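You operate a simulated robot arm through the tools that you are given. There is no shell and no other tool. Be economical: measure what you need, move in short steps, check, and stop when the job is done.

The job below is to be done with a simulated robot arm. You get a single attempt, and the scene is never put back.

Task
Move the ring housing off the smear, wipe the bench and put the housing back.
Fine: rest it in the green tray meanwhile; leave the rag on the bench top.
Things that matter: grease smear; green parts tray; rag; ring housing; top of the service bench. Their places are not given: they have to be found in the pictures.

It is judged by the outcome, as a careful person would: the job done as asked, and still so three seconds after it is handed in. It fails if anything else is knocked over, pushed out of place, dropped, spilled or broken.

Robot
A 6-joint arm with a two-finger parallel gripper, fixed in place. Base frame: the origin is at the foot of the arm, x ahead of it, y to its left, z up; the work surface is at about z = 880. Units: mm, degrees, N and s.
With the tool pointing down near the work surface it reaches from about 160 to 840 mm from the base axis. Its first joint turns from -166.0 to 166.0 degrees. Payload 3.91 kg.
The TCP is the grasp point between the finger pads, 30 mm short of the fingertips. In the tool frame z runs along the fingers and y along their closing line. The gripper opens to 110 mm. The fingers are 20 mm wide and 10 mm thick; the gripper's body (48 by 112 mm) begins 55 mm behind the TCP.
Orientation is told as [roll, pitch, yaw] about the base's x, y, z axes, in that order, counted from this pose: with the fingers straight down and closing along the base's y, the tool's x points along the base's -x, its y along +y and its z along -z.

Tools
- The arm moves only by the tool move_arm. Its argument "rows" is a list of rows, each an object (a shift or turn left out is 0, a gripper value left out holds the last) with "fingers": the opening, from 0 (shut) to 1 (fully open); "translation": the shift along the base's x, y, z in mm, a list of three; "angular": the turn, a rotation vector about the base's x, y, z in degrees, a list of three. In form: [{"fingers": fingers, "translation": [dx, dy, dz], "angular": [rx, ry, rz]}, ...]. A call has 1 to 12 rows; each row is the pose to reach, as a shift and turn from the pose commanded when the call began. Rows are played at 5 a second. More than 50 mm and 8.6 degrees between two rows, or a gripper value outside its range, and nothing of the call is played. A pose out of reach is approached as far as the arm can. The call stops where the force on the tool passes 90 N (or 10 N more than at its start, if that is more) or the arm is blocked; 0.2 s more then pass. The fingers move at their own pace (about 108 mm/s each) and stop on an object; they squeeze with about 27 N. The grip force told is the motor's: it shows also when the fingers shut on nothing. Time passes only in rows, and 0.2 s behind the last, so rows that repeat a pose let the fingers close. It gives the time, the measured TCP pose, the force on the tool (base axes), the opening and the grip force at its end, in the units of the frame above (readings bear some noise), with the torque about the TCP (base axes, N m) and any sound that the robot's microphone picked up.
- Cameras (640 x 400 px; columns grow to the right, rows downward): "scene" is fixed at [51.1, 649.8, 1430.4]; the picture's right is [-0.94, -0.35, 0.00], its down [-0.15, 0.39, -0.91] and it looks along [0.32, -0.85, -0.42] (base axes); focal length 342 px, centre (320, 200). "wrist" rides on the gripper at [77, 7, -114] in the tool frame; the picture's right is [-0.09, 1.00, 0.00], its down [-0.80, -0.07, -0.59] and it looks along [-0.59, -0.05, 0.80] (tool axes); focal length 270 px, centre (320, 200).
- get_image(camera): a new picture of that camera. No time passes.
- raise_lower(by): slides the trunk up (or, below 0, down) by that many mm; the arm rides with it, the base frame stays. It gives what a move gives, with no picture.
- point_at(camera, pixels): there is no depth. For up to 12 entries [column, row, z] of the newest picture of that camera ("zoom" is the newest enlarged one), the place [x, y] in the base frame at which the ray of that pixel passes the height z, good to about 2 mm. No time passes.
- close_up(camera, box): a new picture of the part [left, top, right, bottom] of that camera's present view, enlarged. No time passes.
- finish_job(): hands the job in; it is judged then, once.

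Go step by step. Measure first, check grasps and placings, and put right what went wrong. The budget is 80 turns and 38 pictures, counting those below and the enlarged ones. Unless the task says otherwise, let go and move clear before handing in, and close with one line.

The tools are called after "Emit:" as a command line: name --argument value ..., lists and objects as JSON in quotes. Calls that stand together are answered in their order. move_arm: Moves the arm, as the interface text tells. Its arguments: {"type":"object","properties":{"rows":{"type":"array","items":{"type":"object","properties":{"fingers":{"type":"number"},"translation":{"type":"array","items":{"type":"number"}},"angular":{"type":"array","items":{"type":"number"}}}}}},"required":["rows"]} The other tools are called the same way: raise_lower (by) slides the trunk up or down; get_image (camera) takes a picture; point_at (camera, pixels) gives the place at which the rays of pixels pass given heights; close_up (camera, box) takes an enlarged picture of a part of a camera's view; finish_job () hands the job in.

At the start:

```text
time: 0.0
eef_pos: [359.7, -372.6, 1108.8]
tool_rot: [0.1, -0.1, 0.0]
force: [0.2, 0.0, -0.1]
wrist_torque: [0.03, 0.01, 0.02]
width: 110.2
grasp_force: 0.1
trunk travel left (down, up): [-475.0, 65.0]
```

scene: 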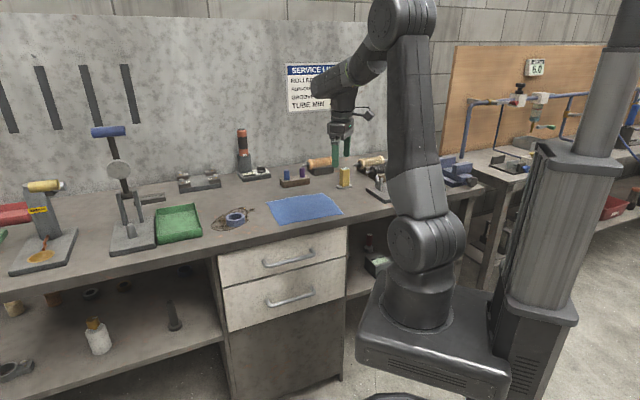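
wrist: 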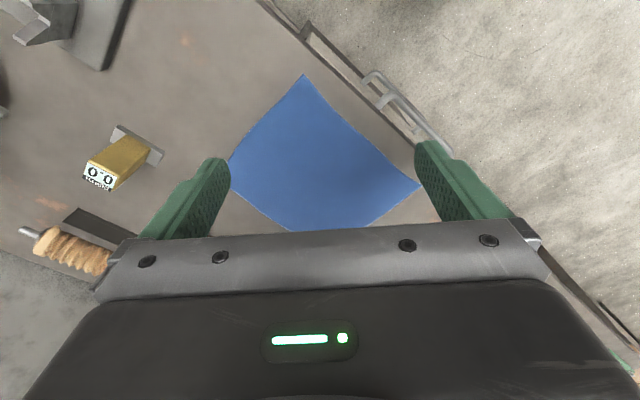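

The scene shows the green tray near (178,222), the ring housing at (236,216) on the smear, and the blue rag near (305,208). I'll enlarge that area to measure.

Emit:
close_up --camera "scene" --box '[140, 170, 360, 260]'

Emit:
close_up --camera "scene" --box '[200, 190, 280, 240]'

```text
2.91 times, centred on (250, 215) of scene
```

zoom: 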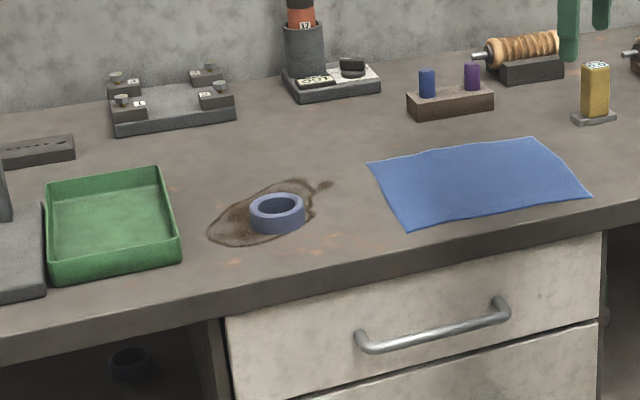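

```text
8.00 times, centred on (240, 215) of scene
```

zoom: 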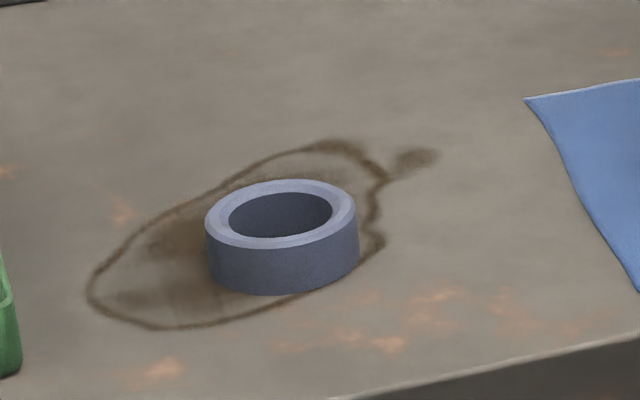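

The ring and the smear are clear in the 8x zoom: ring top spans (205,222)-(356,210), and the smear runs from (87,295) to (438,155). I'll project these points to base coordinates.

Emit:
point_at --camera "zoom" --pixels '[[205, 225, 905], [356, 210, 905], [290, 180, 905], [270, 248, 905], [285, 295, 880], [281, 214, 905], [87, 295, 880], [170, 330, 880], [335, 140, 880], [438, 155, 880], [385, 240, 880], [220, 190, 880]]'

Emit:
point_at --camera "scene" --pixels '[[266, 225, 880], [279, 248, 880], [323, 217, 880], [343, 237, 880], [342, 237, 880], [156, 232, 895], [159, 265, 895], [195, 227, 895], [201, 255, 895], [159, 258, 880], [199, 252, 880], [178, 228, 885]]'

```text
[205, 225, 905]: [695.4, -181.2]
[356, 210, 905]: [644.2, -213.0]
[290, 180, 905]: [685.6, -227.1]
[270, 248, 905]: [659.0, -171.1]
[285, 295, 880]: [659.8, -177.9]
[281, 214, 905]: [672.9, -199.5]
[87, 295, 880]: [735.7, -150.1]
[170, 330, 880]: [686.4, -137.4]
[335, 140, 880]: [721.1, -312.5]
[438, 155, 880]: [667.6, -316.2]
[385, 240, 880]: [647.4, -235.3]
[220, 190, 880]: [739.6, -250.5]
```

```text
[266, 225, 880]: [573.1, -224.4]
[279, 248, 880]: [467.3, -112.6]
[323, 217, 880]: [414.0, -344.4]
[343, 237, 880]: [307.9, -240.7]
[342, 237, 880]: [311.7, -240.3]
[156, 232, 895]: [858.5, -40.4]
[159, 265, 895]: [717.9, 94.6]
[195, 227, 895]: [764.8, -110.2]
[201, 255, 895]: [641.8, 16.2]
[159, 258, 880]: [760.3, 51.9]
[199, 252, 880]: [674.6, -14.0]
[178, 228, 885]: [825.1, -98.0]
```

The ring centre is about (672,-200). My rag and tray pixels had the wrong rows, so I'll reproject with the correct ones.

Emit:
point_at --camera "scene" --pixels '[[266.2, 202, 880], [279.9, 224.6, 880], [322, 193.7, 880], [342.8, 213.3, 880], [155.5, 209, 905], [157, 235.5, 905], [194, 204, 905], [201.5, 229, 905], [157.5, 242.5, 880], [202, 235.6, 880], [178, 222, 885], [303, 209, 880]]'

Emit:
move_arm --rows '[{"fingers": 1, "translation": [45, 22, 0]}, {"translation": [90, 44, 0]}, {"translation": [135, 66, 0]}, {"translation": [180, 88, 0]}, {"translation": [210, 110, 0]}, {"translation": [240, 130, 0]}]'

Emit:
get_image --camera "wrist"

```text
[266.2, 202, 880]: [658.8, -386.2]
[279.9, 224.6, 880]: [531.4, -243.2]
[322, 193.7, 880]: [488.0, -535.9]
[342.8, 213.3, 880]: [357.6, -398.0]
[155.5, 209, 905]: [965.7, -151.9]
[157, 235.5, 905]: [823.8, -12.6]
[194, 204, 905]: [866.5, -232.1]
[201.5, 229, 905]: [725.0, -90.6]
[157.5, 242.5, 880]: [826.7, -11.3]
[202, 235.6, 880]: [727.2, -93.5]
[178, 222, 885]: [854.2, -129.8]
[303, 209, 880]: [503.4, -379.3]
```

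```text
time: 1.4
eef_pos: [600.9, -240.6, 1110.3]
tool_rot: [0.0, 0.0, 0.0]
force: [0.6, 0.8, 0.0]
wrist_torque: [0.02, -0.03, -0.02]
width: 109.8
grasp_force: 0.0
trunk travel left (down, up): [-475.0, 65.0]
```

```text
33 pictures are left
```

wrist: 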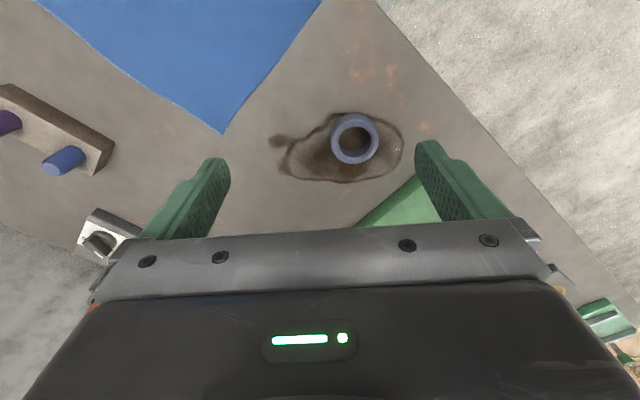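

The wrist view shows the ring at (354,139), the smear around it and the tray half hidden below. I'll project these for accuracy.

Emit:
point_at --camera "wrist" --pixels '[[354, 137, 905], [330, 137, 905], [379, 137, 905], [354, 113, 905], [354, 163, 880], [222, 133, 880], [270, 140, 880], [403, 150, 880], [340, 184, 880], [360, 113, 880], [417, 178, 905], [357, 228, 905]]'

Emit:
close_up --camera "wrist" --box '[260, 90, 420, 190]'

```text
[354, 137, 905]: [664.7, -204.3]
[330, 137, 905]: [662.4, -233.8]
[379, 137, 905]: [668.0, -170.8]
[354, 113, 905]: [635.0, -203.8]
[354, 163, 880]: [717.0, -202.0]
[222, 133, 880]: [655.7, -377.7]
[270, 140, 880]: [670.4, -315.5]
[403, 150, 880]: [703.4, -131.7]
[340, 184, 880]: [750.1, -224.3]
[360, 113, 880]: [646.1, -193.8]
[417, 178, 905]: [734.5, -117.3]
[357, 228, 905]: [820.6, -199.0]
```

```text
4.00 times, centred on (340, 140) of wrist
```

zoom: 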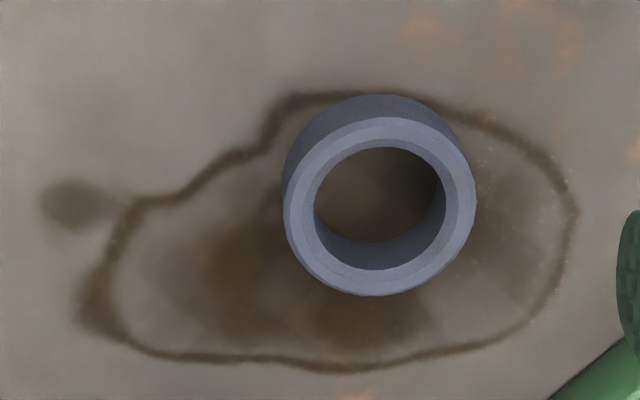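

The ring centre is about (670,-202) with a 62 mm outside diameter and 23–25 mm height. The tray is turned 45° with its near corner at about (725,-90), so I'll yaw 45°, go above the ring and look again.

Emit:
move_arm --rows '[{"fingers": 1, "translation": [12, 6, -20], "angular": [0, 0, 7.5]}, {"translation": [24, 13, -40], "angular": [0, 0, 15]}, {"translation": [36, 19, -60], "angular": [0, 0, 22.5]}, {"translation": [47, 26, -80], "angular": [0, 0, 30]}, {"translation": [59, 32, -100], "angular": [0, 0, 37.5]}, {"translation": [70, 38, -120], "angular": [0, 0, 45]}, {"translation": [70, 38, -130], "angular": [0, 0, 45]}]'

Emit:
get_image --camera "wrist"

```text
time: 3.0
eef_pos: [670.4, -203.2, 976.7]
tool_rot: [0.0, 0.1, 45.0]
force: [-0.1, 0.3, -0.8]
wrist_torque: [0.01, -0.01, -0.03]
width: 110.0
grasp_force: 0.0
trunk travel left (down, up): [-475.0, 65.0]
```

```text
31 pictures are left
```

wrist: 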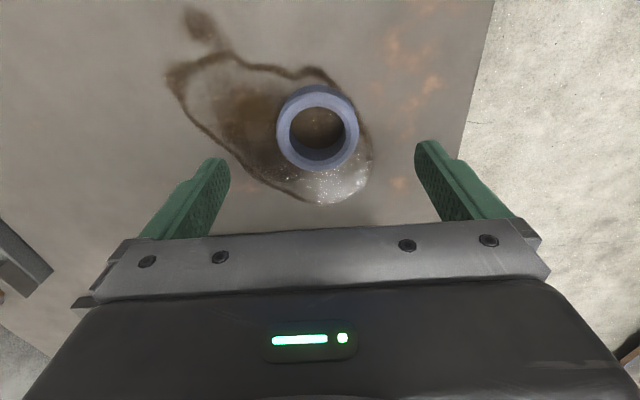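

The ring is between the fingers, its top running from (276,135) to (360,135). I'll check the centre from this closer view.

Emit:
point_at --camera "wrist" --pixels '[[318, 131, 903], [276, 131, 903], [360, 131, 903], [318, 91, 903], [318, 172, 903], [318, 172, 880], [373, 165, 880], [325, 205, 880], [165, 80, 880], [190, 10, 880], [232, 45, 880], [240, 170, 880]]'

```text
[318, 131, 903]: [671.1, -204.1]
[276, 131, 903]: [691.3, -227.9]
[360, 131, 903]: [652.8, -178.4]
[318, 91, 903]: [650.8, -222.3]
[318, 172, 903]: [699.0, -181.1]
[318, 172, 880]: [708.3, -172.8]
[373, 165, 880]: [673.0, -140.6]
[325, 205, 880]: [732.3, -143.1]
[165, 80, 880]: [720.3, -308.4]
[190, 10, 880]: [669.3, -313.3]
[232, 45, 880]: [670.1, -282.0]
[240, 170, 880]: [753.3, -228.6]
```

The centre is about (673,-203), so I'll shift +2 mm in x, descend until the fingertips are about 4 mm above the bench, and close.

Emit:
move_arm --rows '[{"fingers": 1, "translation": [2, 0, -20]}, {"translation": [2, 0, -40]}, {"translation": [2, 0, -55]}, {"translation": [2, 0, -63]}, {"fingers": 0.4, "translation": [2, 0, -63]}, {"fingers": 0.4, "translation": [2, 0, -63]}, {"fingers": 0.4, "translation": [2, 0, -63]}]'

```text
time: 4.6
eef_pos: [672.6, -204.1, 915.2]
tool_rot: [-0.1, 0.1, 44.9]
force: [-0.8, -0.3, -0.5]
wrist_torque: [-0.05, -0.07, 0.02]
width: 61.2
grasp_force: 27.0
trunk travel left (down, up): [-475.0, 65.0]
```

The fingers stopped on the ring at 61.2 mm with 27 N. I'll lift it and check.

Emit:
move_arm --rows '[{"fingers": 0.4, "translation": [0, 0, 10]}, {"translation": [0, 0, 40]}, {"translation": [0, 0, 75]}]'

Emit:
get_image --camera "scene"

Emit:
close_up --camera "scene" --box '[120, 130, 280, 250]'

```text
time: 5.4
eef_pos: [672.8, -205.3, 994.2]
tool_rot: [0.0, 0.0, 44.9]
force: [0.7, 0.2, -3.5]
wrist_torque: [-0.04, -0.01, 0.01]
width: 61.2
grasp_force: 27.0
trunk travel left (down, up): [-475.0, 65.0]
```

```text
30 pictures are left
```

scene: 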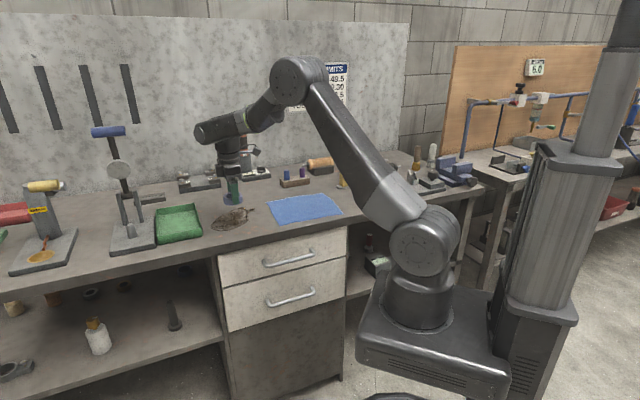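

```text
3.33 times, centred on (200, 190) of scene
```

zoom: 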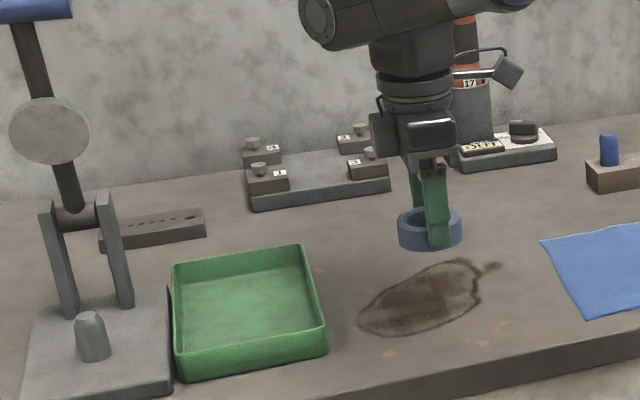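

The ring is held clear. I'll measure the tray again from this zoom: rim corners at (302,245), (325,327), (176,355) and (172,264).

Emit:
point_at --camera "zoom" --pixels '[[302, 245, 905], [325, 327, 905], [176, 355, 905], [172, 264, 905], [327, 354, 880], [178, 383, 880], [250, 305, 884], [290, 325, 884], [290, 300, 884], [133, 305, 880]]'

```text
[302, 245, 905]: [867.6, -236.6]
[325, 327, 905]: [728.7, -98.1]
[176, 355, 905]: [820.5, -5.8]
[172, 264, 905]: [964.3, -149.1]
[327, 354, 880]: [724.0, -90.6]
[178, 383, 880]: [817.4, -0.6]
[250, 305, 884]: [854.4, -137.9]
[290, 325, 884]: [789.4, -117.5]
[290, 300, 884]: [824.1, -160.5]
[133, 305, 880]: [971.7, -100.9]
```

The target inside the tray is about (805,-103), clear of all the walls and within reach. I'll carry the ring over at this height.

Emit:
move_arm --rows '[{"fingers": 0.4, "translation": [33, 26, 0]}, {"translation": [66, 51, 0]}, {"translation": [99, 77, 0]}, {"translation": [132, 102, 0]}, {"translation": [132, 102, -15]}, {"translation": [132, 102, -30]}]'

Emit:
get_image --camera "wrist"

Emit:
close_up --camera "scene" --box '[120, 130, 280, 250]'

```text
time: 6.8
eef_pos: [806.1, -100.5, 962.9]
tool_rot: [0.1, 0.0, 45.0]
force: [-0.6, 0.2, -2.7]
wrist_torque: [-0.01, 0.02, 0.01]
width: 61.3
grasp_force: 27.2
trunk travel left (down, up): [-475.0, 65.0]
```

```text
28 pictures are left
```

wrist: 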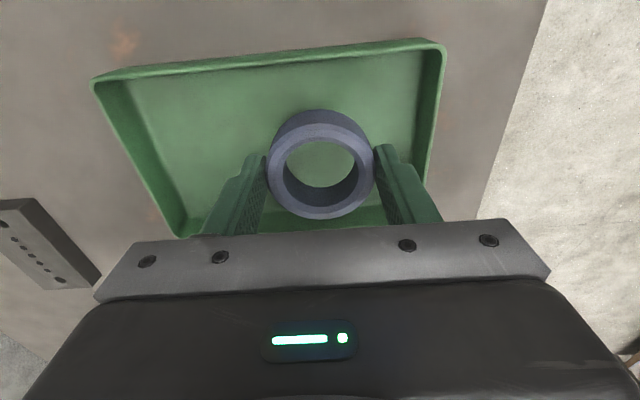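

```text
3.33 times, centred on (200, 190) of scene
```

zoom: 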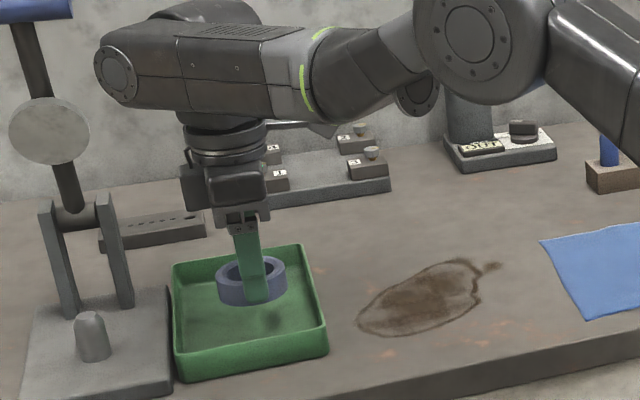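

The ring hangs over the tray floor clear of the walls. I'll lower it to just above the floor and then in small steps to feel contact.

Emit:
move_arm --rows '[{"fingers": 0.4, "translation": [0, 0, -15]}, {"translation": [0, 0, -30]}, {"translation": [0, 0, -40]}, {"translation": [0, 0, -43]}]'

```text
time: 7.8
eef_pos: [803.1, -102.1, 920.6]
tool_rot: [-0.1, -0.1, 44.9]
force: [1.2, 0.7, 6.2]
wrist_torque: [0.16, 0.19, -0.06]
width: 61.2
grasp_force: 27.0
trunk travel left (down, up): [-475.0, 65.0]
```

The force turned to +6 N upward at z 920.6, so the ring is on the tray floor. I'll release, open a little and rise.

Emit:
move_arm --rows '[{"fingers": 0.75, "translation": [0, 0, 0]}, {"fingers": 0.75, "translation": [0, 0, 0]}, {"fingers": 0.75, "translation": [0, 0, 20]}, {"fingers": 0.75, "translation": [0, 0, 50]}, {"fingers": 0.75, "translation": [0, 0, 90]}, {"translation": [-40, -20, 120]}, {"translation": [-80, -40, 130]}]'

Emit:
get_image --camera "wrist"

```text
refused: row 6 steps farther than a row can; nothing moved
```

```text
26 pictures are left
```

wrist: 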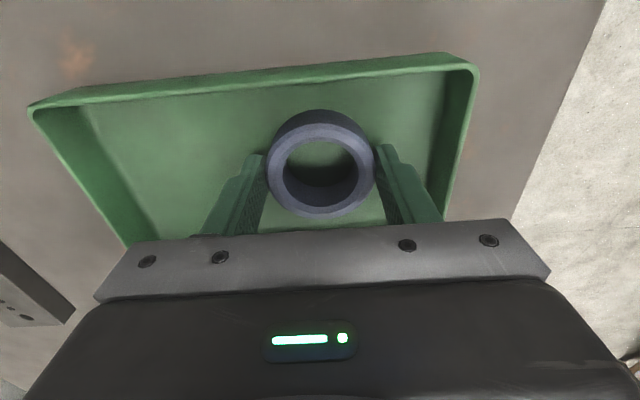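

The call was refused because one step was too long, and nothing moved. I'll repeat it with shorter steps.

Emit:
move_arm --rows '[{"fingers": 0.7, "translation": [0, 0, 0]}, {"fingers": 0.7, "translation": [0, 0, 0]}, {"translation": [0, 0, 15]}, {"translation": [0, 0, 45]}, {"translation": [0, 0, 85]}, {"translation": [-30, -20, 110]}, {"translation": [-65, -45, 120]}, {"translation": [-100, -70, 120]}]'

Emit:
close_up --camera "scene" --box '[120, 130, 360, 260]'

```text
time: 9.6
eef_pos: [701.2, -171.8, 1037.0]
tool_rot: [-0.1, 0.0, 45.0]
force: [1.4, 0.6, -0.1]
wrist_torque: [0.03, -0.01, 0.0]
width: 77.0
grasp_force: 0.1
trunk travel left (down, up): [-475.0, 65.0]
```

```text
2.67 times, centred on (240, 195) of scene
```

zoom: 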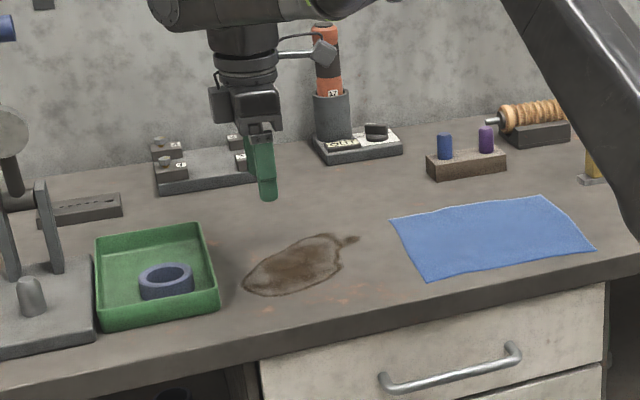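

The ring sits flat in the tray and the smear is exposed. Next I'll go over the rag's centre, about (508,-390), and look.

Emit:
move_arm --rows '[{"fingers": 0.7, "translation": [-28, -31, 0]}, {"translation": [-56, -62, 0]}, {"translation": [-84, -93, 0]}, {"translation": [-112, -124, 0]}, {"translation": [-140, -156, 0]}, {"translation": [-168, -187, -20]}, {"translation": [-193, -218, -37]}, {"translation": [-193, -218, -37]}]'

Emit:
get_image --camera "wrist"

```text
time: 11.4
eef_pos: [509.5, -388.7, 1002.0]
tool_rot: [-0.1, 0.0, 45.0]
force: [-0.1, 0.1, -0.5]
wrist_torque: [0.0, -0.03, 0.03]
width: 77.1
grasp_force: 0.2
trunk travel left (down, up): [-475.0, 65.0]
```

```text
24 pictures are left
```

wrist: 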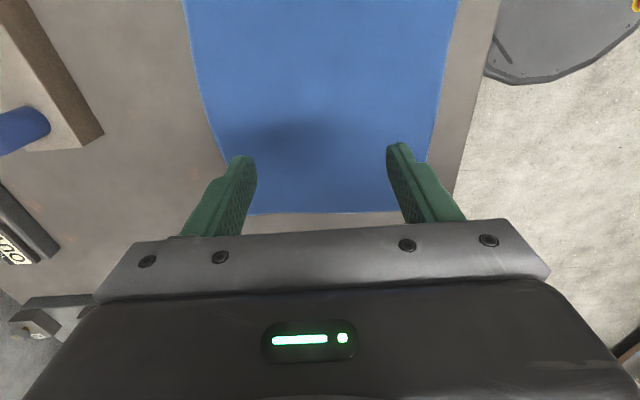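

The rag lies under the gripper with its far edge at row 213. I'll project its edges to choose a pinch point.

Emit:
point_at --camera "wrist" --pixels '[[215, 135, 881], [435, 135, 881], [250, 214, 881], [395, 213, 881], [190, 40, 881], [456, 40, 881], [290, 135, 881]]'

```text
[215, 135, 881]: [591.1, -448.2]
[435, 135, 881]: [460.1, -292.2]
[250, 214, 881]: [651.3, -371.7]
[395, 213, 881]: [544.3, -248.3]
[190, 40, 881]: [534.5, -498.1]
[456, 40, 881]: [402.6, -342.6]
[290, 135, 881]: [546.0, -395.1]
```

I'm over the rag's centre. I'll descend until the fingertips just press the cloth.

Emit:
move_arm --rows '[{"fingers": 0.7, "translation": [0, 0, -30]}, {"translation": [0, 0, -60]}, {"translation": [0, 0, -80]}, {"translation": [0, 0, -88]}, {"translation": [0, 0, -91]}]'

```text
time: 12.6
eef_pos: [510.1, -389.9, 912.3]
tool_rot: [-0.1, 0.0, 45.1]
force: [1.1, 0.8, 5.3]
wrist_torque: [0.09, 0.09, -0.01]
width: 77.1
grasp_force: 0.0
trunk travel left (down, up): [-475.0, 65.0]
```

The tips are touching the rag with 5 N at z 912. I'll close to pinch the cloth.

Emit:
move_arm --rows '[{"fingers": 0.4, "translation": [0, 0, -1]}, {"fingers": 0.2, "translation": [0, 0, -1]}, {"fingers": 0, "translation": [0, 0, -1]}, {"fingers": 0, "translation": [0, 0, -1]}, {"fingers": 0, "translation": [0, 0, -1]}]'

Emit:
get_image --camera "wrist"

```text
time: 13.8
eef_pos: [508.6, -390.7, 912.3]
tool_rot: [-0.3, 0.0, 45.0]
force: [-0.7, 0.0, 21.5]
wrist_torque: [0.07, 0.09, 0.0]
width: 3.1
grasp_force: 26.8
trunk travel left (down, up): [-475.0, 65.0]
```

```text
23 pictures are left
```

wrist: 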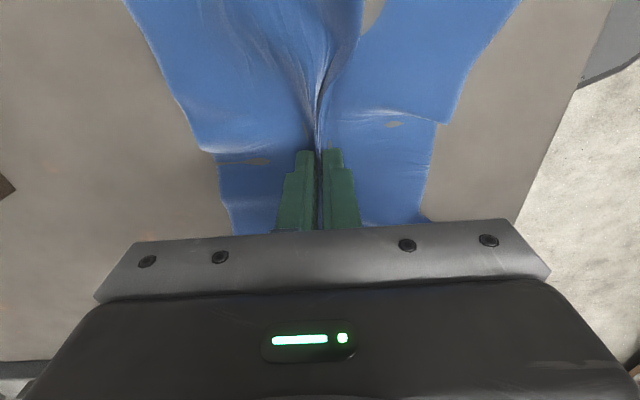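

The cloth is gathered and pinched (3.1 mm, 27 N). I'll lift and check that it comes along.

Emit:
move_arm --rows '[{"fingers": 0, "translation": [0, 0, 10]}, {"translation": [0, 0, 35]}, {"translation": [0, 0, 65]}]'

Emit:
close_up --camera "scene" --box '[140, 130, 380, 260]'

```text
time: 14.6
eef_pos: [509.8, -389.0, 975.9]
tool_rot: [0.0, 0.1, 45.1]
force: [-0.3, -0.4, 0.0]
wrist_torque: [0.02, 0.05, -0.01]
width: 2.9
grasp_force: 27.2
trunk travel left (down, up): [-475.0, 65.0]
```

```text
2.67 times, centred on (260, 195) of scene
```

zoom: 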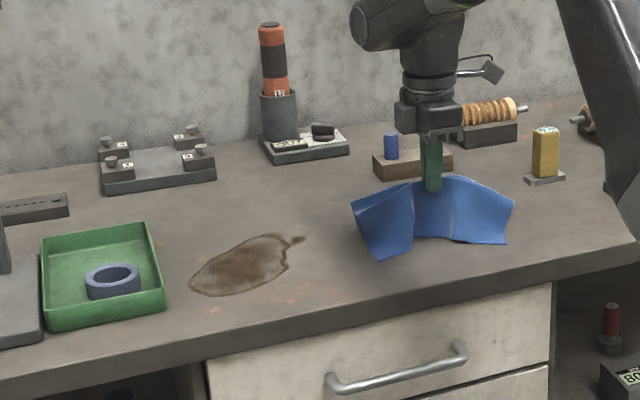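

The rag hangs from the pinch cleanly. Its wings would point at the tray as it is now, so I'll turn the gripper -90° while carrying it over the smear, so the wings lie parallel to the tray wall.

Emit:
move_arm --rows '[{"fingers": 0, "translation": [0, 0, 20], "angular": [0, 0, -7.5]}, {"translation": [10, 0, 35], "angular": [0, 0, -15]}, {"translation": [30, 5, 40], "angular": [0, 0, -22.5]}, {"translation": [50, 15, 40], "angular": [0, 0, -30]}, {"translation": [70, 25, 40], "angular": [0, 0, -37.5]}, {"translation": [90, 40, 40], "angular": [0, 0, -45]}, {"translation": [110, 55, 40], "angular": [0, 0, -52.5]}, {"translation": [130, 70, 40], "angular": [0, 0, -60]}, {"translation": [150, 85, 40], "angular": [0, 0, -67.5]}, {"translation": [165, 100, 40], "angular": [0, 0, -75]}, {"translation": [175, 115, 40], "angular": [0, 0, -82.5]}, {"translation": [185, 125, 40], "angular": [0, 0, -90]}]'

Emit:
close_up --camera "scene" --box '[140, 130, 380, 260]'

```text
time: 17.2
eef_pos: [694.9, -265.5, 1014.5]
tool_rot: [-0.1, 0.0, -45.1]
force: [-0.1, 0.1, 1.1]
wrist_torque: [-0.01, -0.04, 0.03]
width: 3.1
grasp_force: 27.4
trunk travel left (down, up): [-475.0, 65.0]
```

```text
2.67 times, centred on (260, 195) of scene
```

zoom: 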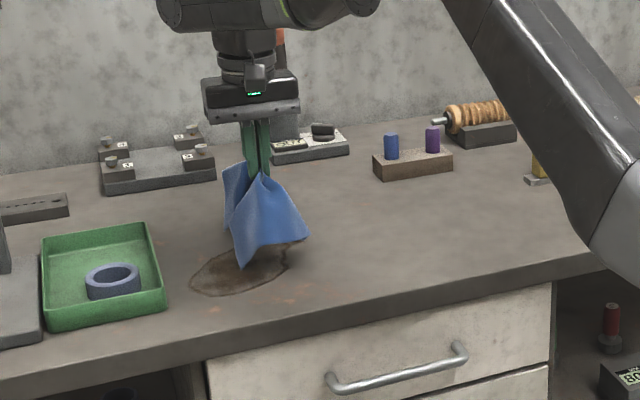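

The rag is over the smear with its wings parallel to the tray. I'll lower it here until it presses lightly.

Emit:
move_arm --rows '[{"fingers": 0, "translation": [0, 0, -35]}, {"translation": [0, 0, -65]}, {"translation": [0, 0, -85]}, {"translation": [0, 0, -95]}, {"translation": [0, 0, -101]}]'

```text
time: 18.4
eef_pos: [697.0, -264.8, 915.2]
tool_rot: [0.0, 0.0, -45.0]
force: [0.0, -0.1, 2.4]
wrist_torque: [0.02, -0.01, 0.03]
width: 2.9
grasp_force: 27.2
trunk travel left (down, up): [-475.0, 65.0]
```

Contact is 2.4 N at z 915. I'll press about 4 mm more and make strokes parallel to the tray wall over the middle and the far side of the smear.

Emit:
move_arm --rows '[{"fingers": 0, "translation": [0, 0, -4]}, {"translation": [24.7, -24.7, -4]}, {"translation": [42.4, -42.4, -4]}, {"translation": [14, -14, -4]}, {"translation": [-17.7, 17.7, -4]}, {"translation": [-49.5, 49.5, -4]}, {"translation": [-60.1, 31.8, -4]}, {"translation": [-31.8, 3.5, -4]}, {"translation": [0, -28.3, -4]}, {"translation": [28.3, -56.6, -4]}, {"translation": [14.1, -70.7, -4]}, {"translation": [-14.1, -42.4, -4]}]'

Emit:
close_up --camera "scene" --box '[160, 160, 340, 260]'

```text
time: 21.0
eef_pos: [681.1, -308.6, 913.5]
tool_rot: [0.1, -0.4, -45.1]
force: [0.6, -0.4, 45.2]
wrist_torque: [-0.03, 0.47, 0.02]
width: 2.9
grasp_force: 27.3
trunk travel left (down, up): [-475.0, 65.0]
```

```text
3.56 times, centred on (250, 210) of scene
```

zoom: 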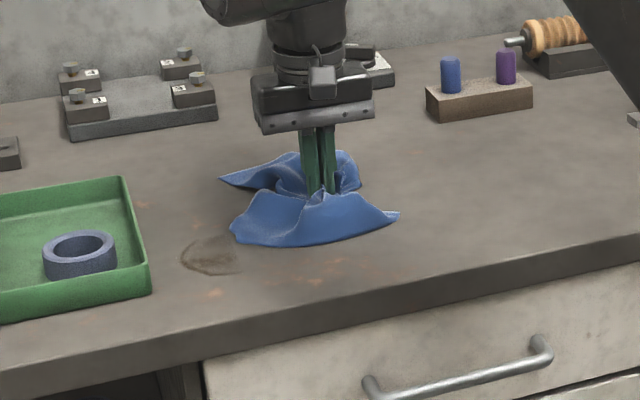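

The strokes are wiping the smear; only the end near the tray remains, around zoom (210,255). Force was 45 N, so I'll ease up 2 mm and continue toward the tray.

Emit:
move_arm --rows '[{"fingers": 0, "translation": [-14, -14, 2]}, {"translation": [-38.9, 10.6, 2]}, {"translation": [-7, 35.4, 2]}, {"translation": [35.4, 49.5, 2]}, {"translation": [56.6, 28.3, 2]}, {"translation": [24.7, 60.1, 2]}, {"translation": [-3.5, 88.4, 2]}, {"translation": [-31.8, 116.7, 2]}, {"translation": [-14.1, 127.3, 2]}, {"translation": [17.7, 95.5, 2]}, {"translation": [49.5, 63.6, 2]}, {"translation": [63.6, 77.8, 2]}]'

Emit:
close_up --camera "scene" --box '[160, 160, 340, 260]'

```text
time: 23.6
eef_pos: [745.0, -230.3, 913.2]
tool_rot: [0.1, -0.2, -45.1]
force: [-0.9, 0.5, 18.9]
wrist_torque: [-0.07, 0.24, 0.03]
width: 3.1
grasp_force: 27.0
trunk travel left (down, up): [-475.0, 65.0]
```

```text
3.56 times, centred on (250, 210) of scene
```

zoom: 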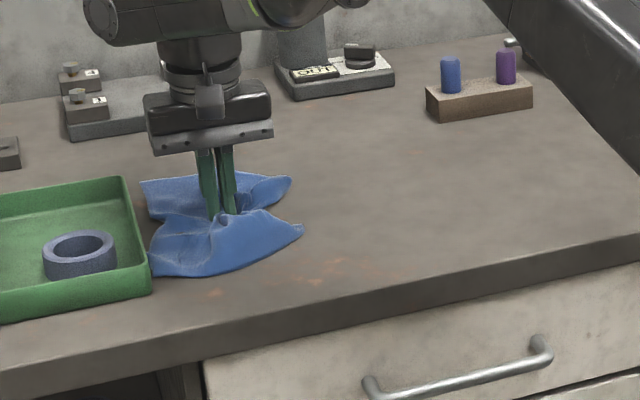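

The rag now reaches the tray wall and the bench behind it is clean. I'll finish the strip near the tray with the strokes still parallel to its wall, and look.

Emit:
move_arm --rows '[{"fingers": 0, "translation": [-28.3, 28.3, 0]}, {"translation": [-56.6, 56.6, 0]}, {"translation": [-79.2, 79.2, 0]}, {"translation": [-60.1, 88.4, 0]}, {"translation": [-28.3, 56.6, 0]}, {"translation": [3.5, 24.7, 0]}, {"translation": [7.8, 43.1, 0]}, {"translation": [-20.5, 71.4, 0]}, {"translation": [-45.3, 96.2, 0]}]'

Emit:
close_up --camera "scene" --box '[120, 160, 300, 260]'

```text
time: 25.6
eef_pos: [698.7, -132.6, 912.8]
tool_rot: [0.2, -0.3, -45.0]
force: [1.4, 0.0, 38.6]
wrist_torque: [-0.03, 0.33, 0.06]
width: 2.8
grasp_force: 27.1
trunk travel left (down, up): [-475.0, 65.0]
```

```text
3.56 times, centred on (210, 210) of scene
```

zoom: 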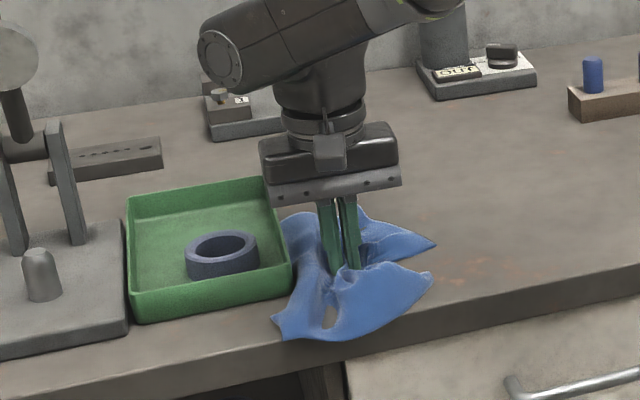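

The tray and ring look undisturbed. I'll lift the rag and back away from the tray to inspect the bench.

Emit:
move_arm --rows '[{"fingers": 0, "translation": [-5, -5, 20]}, {"translation": [-15, -15, 55]}, {"translation": [-30, -35, 90]}, {"translation": [-50, -70, 110]}, {"translation": [-70, -110, 110]}, {"translation": [-95, -145, 110]}, {"translation": [-125, -180, 110]}, {"translation": [-150, -210, 110]}]'

Emit:
close_up --camera "scene" --box '[140, 180, 300, 260]'

```text
time: 27.4
eef_pos: [549.2, -344.9, 1020.0]
tool_rot: [0.1, 0.0, -45.0]
force: [-0.1, -0.8, -0.2]
wrist_torque: [0.02, -0.02, 0.05]
width: 3.0
grasp_force: 27.4
trunk travel left (down, up): [-475.0, 65.0]
```

```text
4.00 times, centred on (220, 220) of scene
```

zoom: 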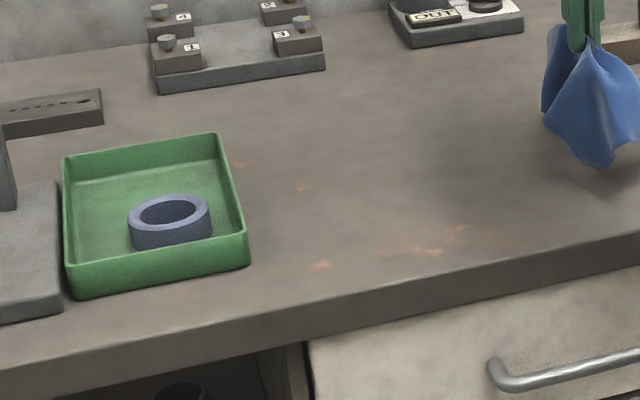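

The bench is clean; only the original rust specks remain. I'll lay the rag back where it was, about (508,-390).

Emit:
move_arm --rows '[{"fingers": 0, "translation": [-20, -22, 0]}, {"translation": [-41, -45, -25]}, {"translation": [-41, -45, -60]}, {"translation": [-41, -45, -85]}, {"translation": [-41, -45, -102]}, {"fingers": 0.25, "translation": [-41, -45, -102]}, {"fingers": 0.25, "translation": [-41, -45, -102]}, {"translation": [-41, -45, -90]}, {"translation": [-41, -45, -60]}, {"translation": [-41, -45, -20]}, {"translation": [-41, -45, 20]}]'

Emit:
get_image --camera "wrist"

Emit:
close_up --camera "scene" --box '[140, 150, 380, 260]'

```text
time: 29.8
eef_pos: [506.8, -388.0, 1042.0]
tool_rot: [0.0, -0.1, -45.0]
force: [0.1, -1.4, 1.4]
wrist_torque: [-0.07, -0.01, 0.02]
width: 27.6
grasp_force: 0.1
trunk travel left (down, up): [-475.0, 65.0]
```

```text
16 pictures are left
```

wrist: 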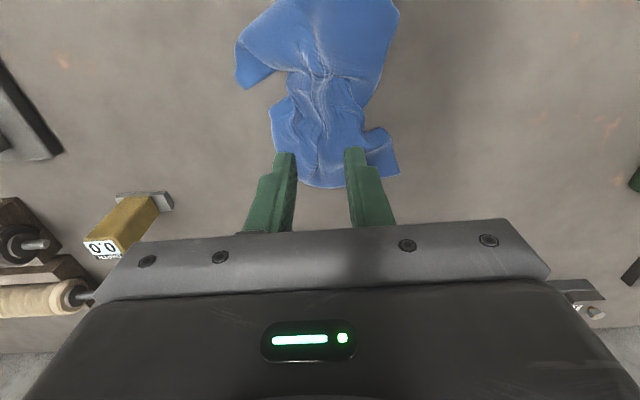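

```text
2.67 times, centred on (260, 205) of scene
```

zoom: 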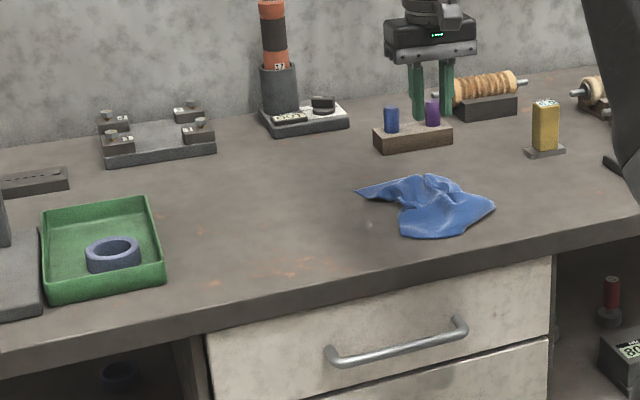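

The rag lies on the bench top and is released. I'll return above the ring in the tray, turning back to yaw 45°.

Emit:
move_arm --rows '[{"fingers": 0.7, "translation": [22, 22, 0], "angular": [0, 0, 7.5]}, {"translation": [46, 45, 0], "angular": [0, 0, 15]}, {"translation": [72, 70, 0], "angular": [0, 0, 22.5]}, {"translation": [98, 95, 0], "angular": [0, 0, 30]}, {"translation": [124, 120, 0], "angular": [0, 0, 37.5]}, {"translation": [150, 145, 0], "angular": [0, 0, 45]}, {"translation": [176, 170, 0], "angular": [0, 0, 52.5]}, {"translation": [202, 195, 0], "angular": [0, 0, 60]}, {"translation": [228, 220, 0], "angular": [0, 0, 67.5]}, {"translation": [254, 245, 0], "angular": [0, 0, 75]}, {"translation": [278, 267, 0], "angular": [0, 0, 82.5]}, {"translation": [297, 286, -10], "angular": [0, 0, 90]}]'

Emit:
get_image --camera "wrist"

```text
time: 32.4
eef_pos: [806.7, -102.4, 1031.1]
tool_rot: [-0.1, 0.0, 45.1]
force: [0.0, -0.9, 0.9]
wrist_torque: [-0.03, 0.0, 0.01]
width: 76.8
grasp_force: 0.1
trunk travel left (down, up): [-475.0, 65.0]
```

```text
14 pictures are left
```

wrist: 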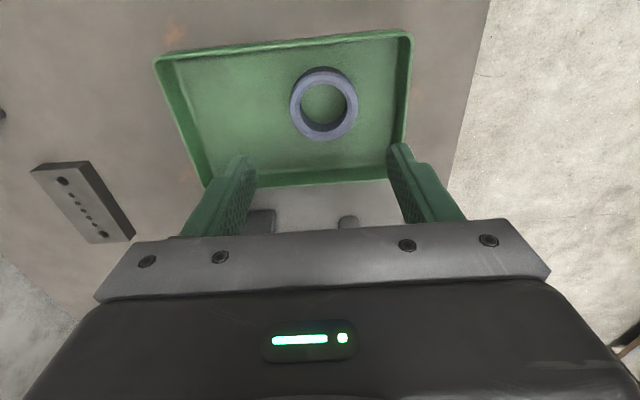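

The ring top is visible, centred near (324,105). I'll verify its position before descending.

Emit:
point_at --camera "wrist" --pixels '[[290, 106, 909], [358, 106, 909], [324, 74, 909], [324, 141, 909]]'

```text
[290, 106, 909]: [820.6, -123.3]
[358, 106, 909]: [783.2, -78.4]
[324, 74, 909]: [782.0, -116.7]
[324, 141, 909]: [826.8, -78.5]
```

The ring centre is about (803,-101), matching where I left it. I'll descend to z 921 and grip.

Emit:
move_arm --rows '[{"fingers": 0.7, "translation": [-3, 1, -35]}, {"translation": [-3, 1, -70]}, {"translation": [-3, 1, -95]}, {"translation": [-3, 1, -109]}, {"fingers": 0.4, "translation": [-3, 1, -109]}, {"translation": [-3, 1, -109]}, {"translation": [-3, 1, -109]}]'

```text
time: 34.0
eef_pos: [804.3, -103.1, 921.3]
tool_rot: [-0.1, 0.0, 45.1]
force: [0.1, -0.5, -0.4]
wrist_torque: [0.0, 0.02, -0.01]
width: 61.5
grasp_force: 27.2
trunk travel left (down, up): [-475.0, 65.0]
```

The ring is gripped at 61.5 mm. I'll lift it and carry it back over its original spot at (672.8,-204).

Emit:
move_arm --rows '[{"fingers": 0.4, "translation": [0, 0, 15]}, {"translation": [0, 0, 45]}, {"translation": [0, 0, 75]}, {"translation": [-33, -25, 75]}, {"translation": [-66, -50, 75]}, {"translation": [-99, -76, 75]}, {"translation": [-131, -101, 75]}, {"translation": [-131, -101, 75]}]'

Emit:
get_image --camera "wrist"

Emit:
close_up --camera "scene" --box '[140, 150, 300, 250]'

```text
time: 35.8
eef_pos: [675.2, -201.6, 998.5]
tool_rot: [0.0, 0.1, 45.0]
force: [0.7, 0.4, -2.8]
wrist_torque: [0.03, 0.0, 0.03]
width: 61.3
grasp_force: 27.3
trunk travel left (down, up): [-475.0, 65.0]
```

```text
13 pictures are left
```

wrist: 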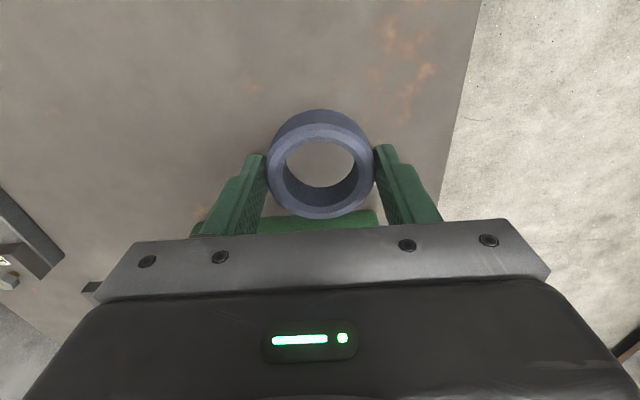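

```text
4.00 times, centred on (220, 200) of scene
```

zoom: 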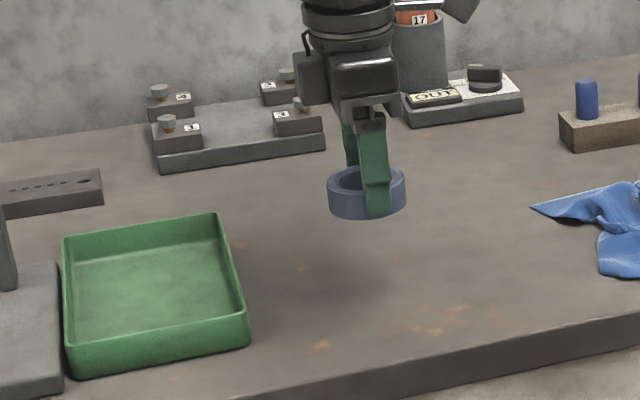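

The bench beneath is clean and the ring is over its old spot. I'll correct by (-2,-2) mm and lower to just above contact.

Emit:
move_arm --rows '[{"fingers": 0.4, "translation": [-1, -2, -30]}, {"translation": [-1, -2, -55]}, {"translation": [-1, -2, -72]}, {"translation": [-1, -2, -77]}, {"translation": [-1, -2, -80]}]'

```text
time: 37.0
eef_pos: [671.7, -204.1, 918.3]
tool_rot: [0.0, 0.1, 45.0]
force: [-0.4, 0.2, -3.4]
wrist_torque: [-0.02, 0.0, -0.01]
width: 61.2
grasp_force: 26.5
trunk travel left (down, up): [-475.0, 65.0]
```

There is no contact yet (-3.4 N is the ring's weight). I'll go down a little further.

Emit:
move_arm --rows '[{"fingers": 0.4, "translation": [0, 0, -1.5]}, {"translation": [0, 0, -2.5]}]'

```text
time: 37.6
eef_pos: [672.3, -205.2, 917.1]
tool_rot: [-0.2, 0.0, 45.0]
force: [0.9, -1.1, 7.3]
wrist_torque: [-0.02, 0.24, 0.04]
width: 61.4
grasp_force: 26.8
trunk travel left (down, up): [-475.0, 65.0]
```

Contact reads +7 N, so the ring is on the bench. I'll release it and rise clear.

Emit:
move_arm --rows '[{"fingers": 0.7}, {"fingers": 0.7}, {"translation": [0, 0, 20]}, {"translation": [0, 0, 60]}, {"translation": [0, 0, 105]}, {"translation": [0, 0, 150]}, {"translation": [-40, 0, 175]}, {"translation": [-85, 0, 190]}]'

Emit:
get_image --camera "wrist"

Emit:
close_up --camera "scene" --box '[140, 150, 380, 260]'

Emit:
close_up --camera "scene" --box '[200, 190, 280, 240]'

```text
time: 39.4
eef_pos: [584.8, -204.6, 1106.7]
tool_rot: [0.0, 0.0, 45.0]
force: [-0.8, 0.1, 0.2]
wrist_torque: [0.03, -0.03, 0.01]
width: 77.2
grasp_force: 0.1
trunk travel left (down, up): [-475.0, 65.0]
```

```text
11 pictures are left
```

wrist: 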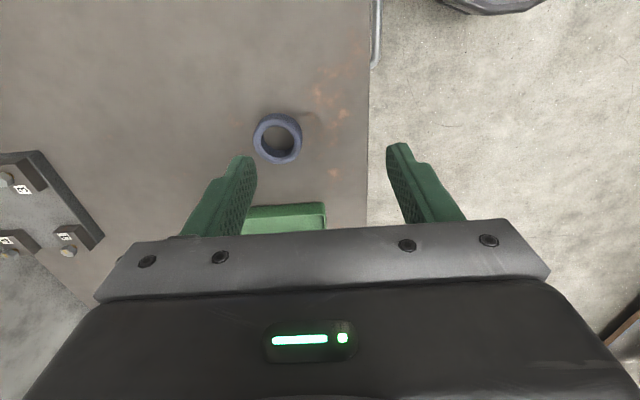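

```text
2.67 times, centred on (260, 205) of scene
```

zoom: 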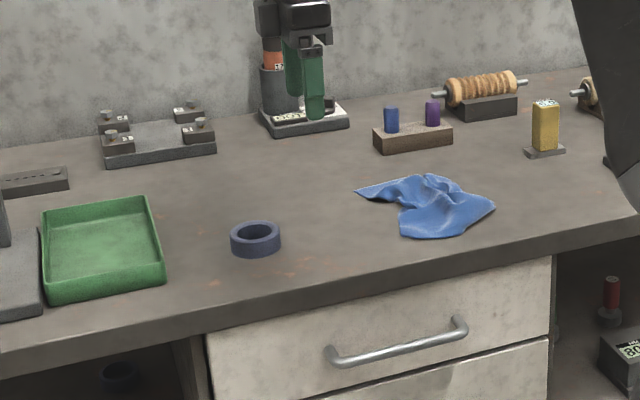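

```text
8.00 times, centred on (240, 215) of scene
```

zoom: 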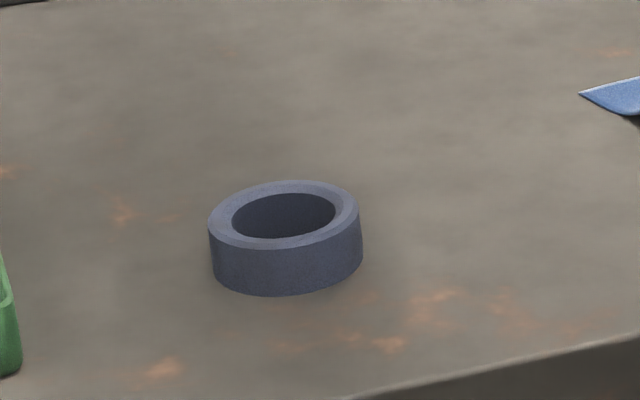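

The close-up shows the ring back within about 2 mm of its first position, (208–362) against (205–358), on a clean bench. The tray hasn't moved, the rag is flat on the bench top and the arm is clear, so I'm handing in.

Emit:
finish_job

```text
The job is handed in.
```

The smear is wiped off the bench, the ring housing is back where it was (within about 2 mm), and the rag is lying on the bench top.
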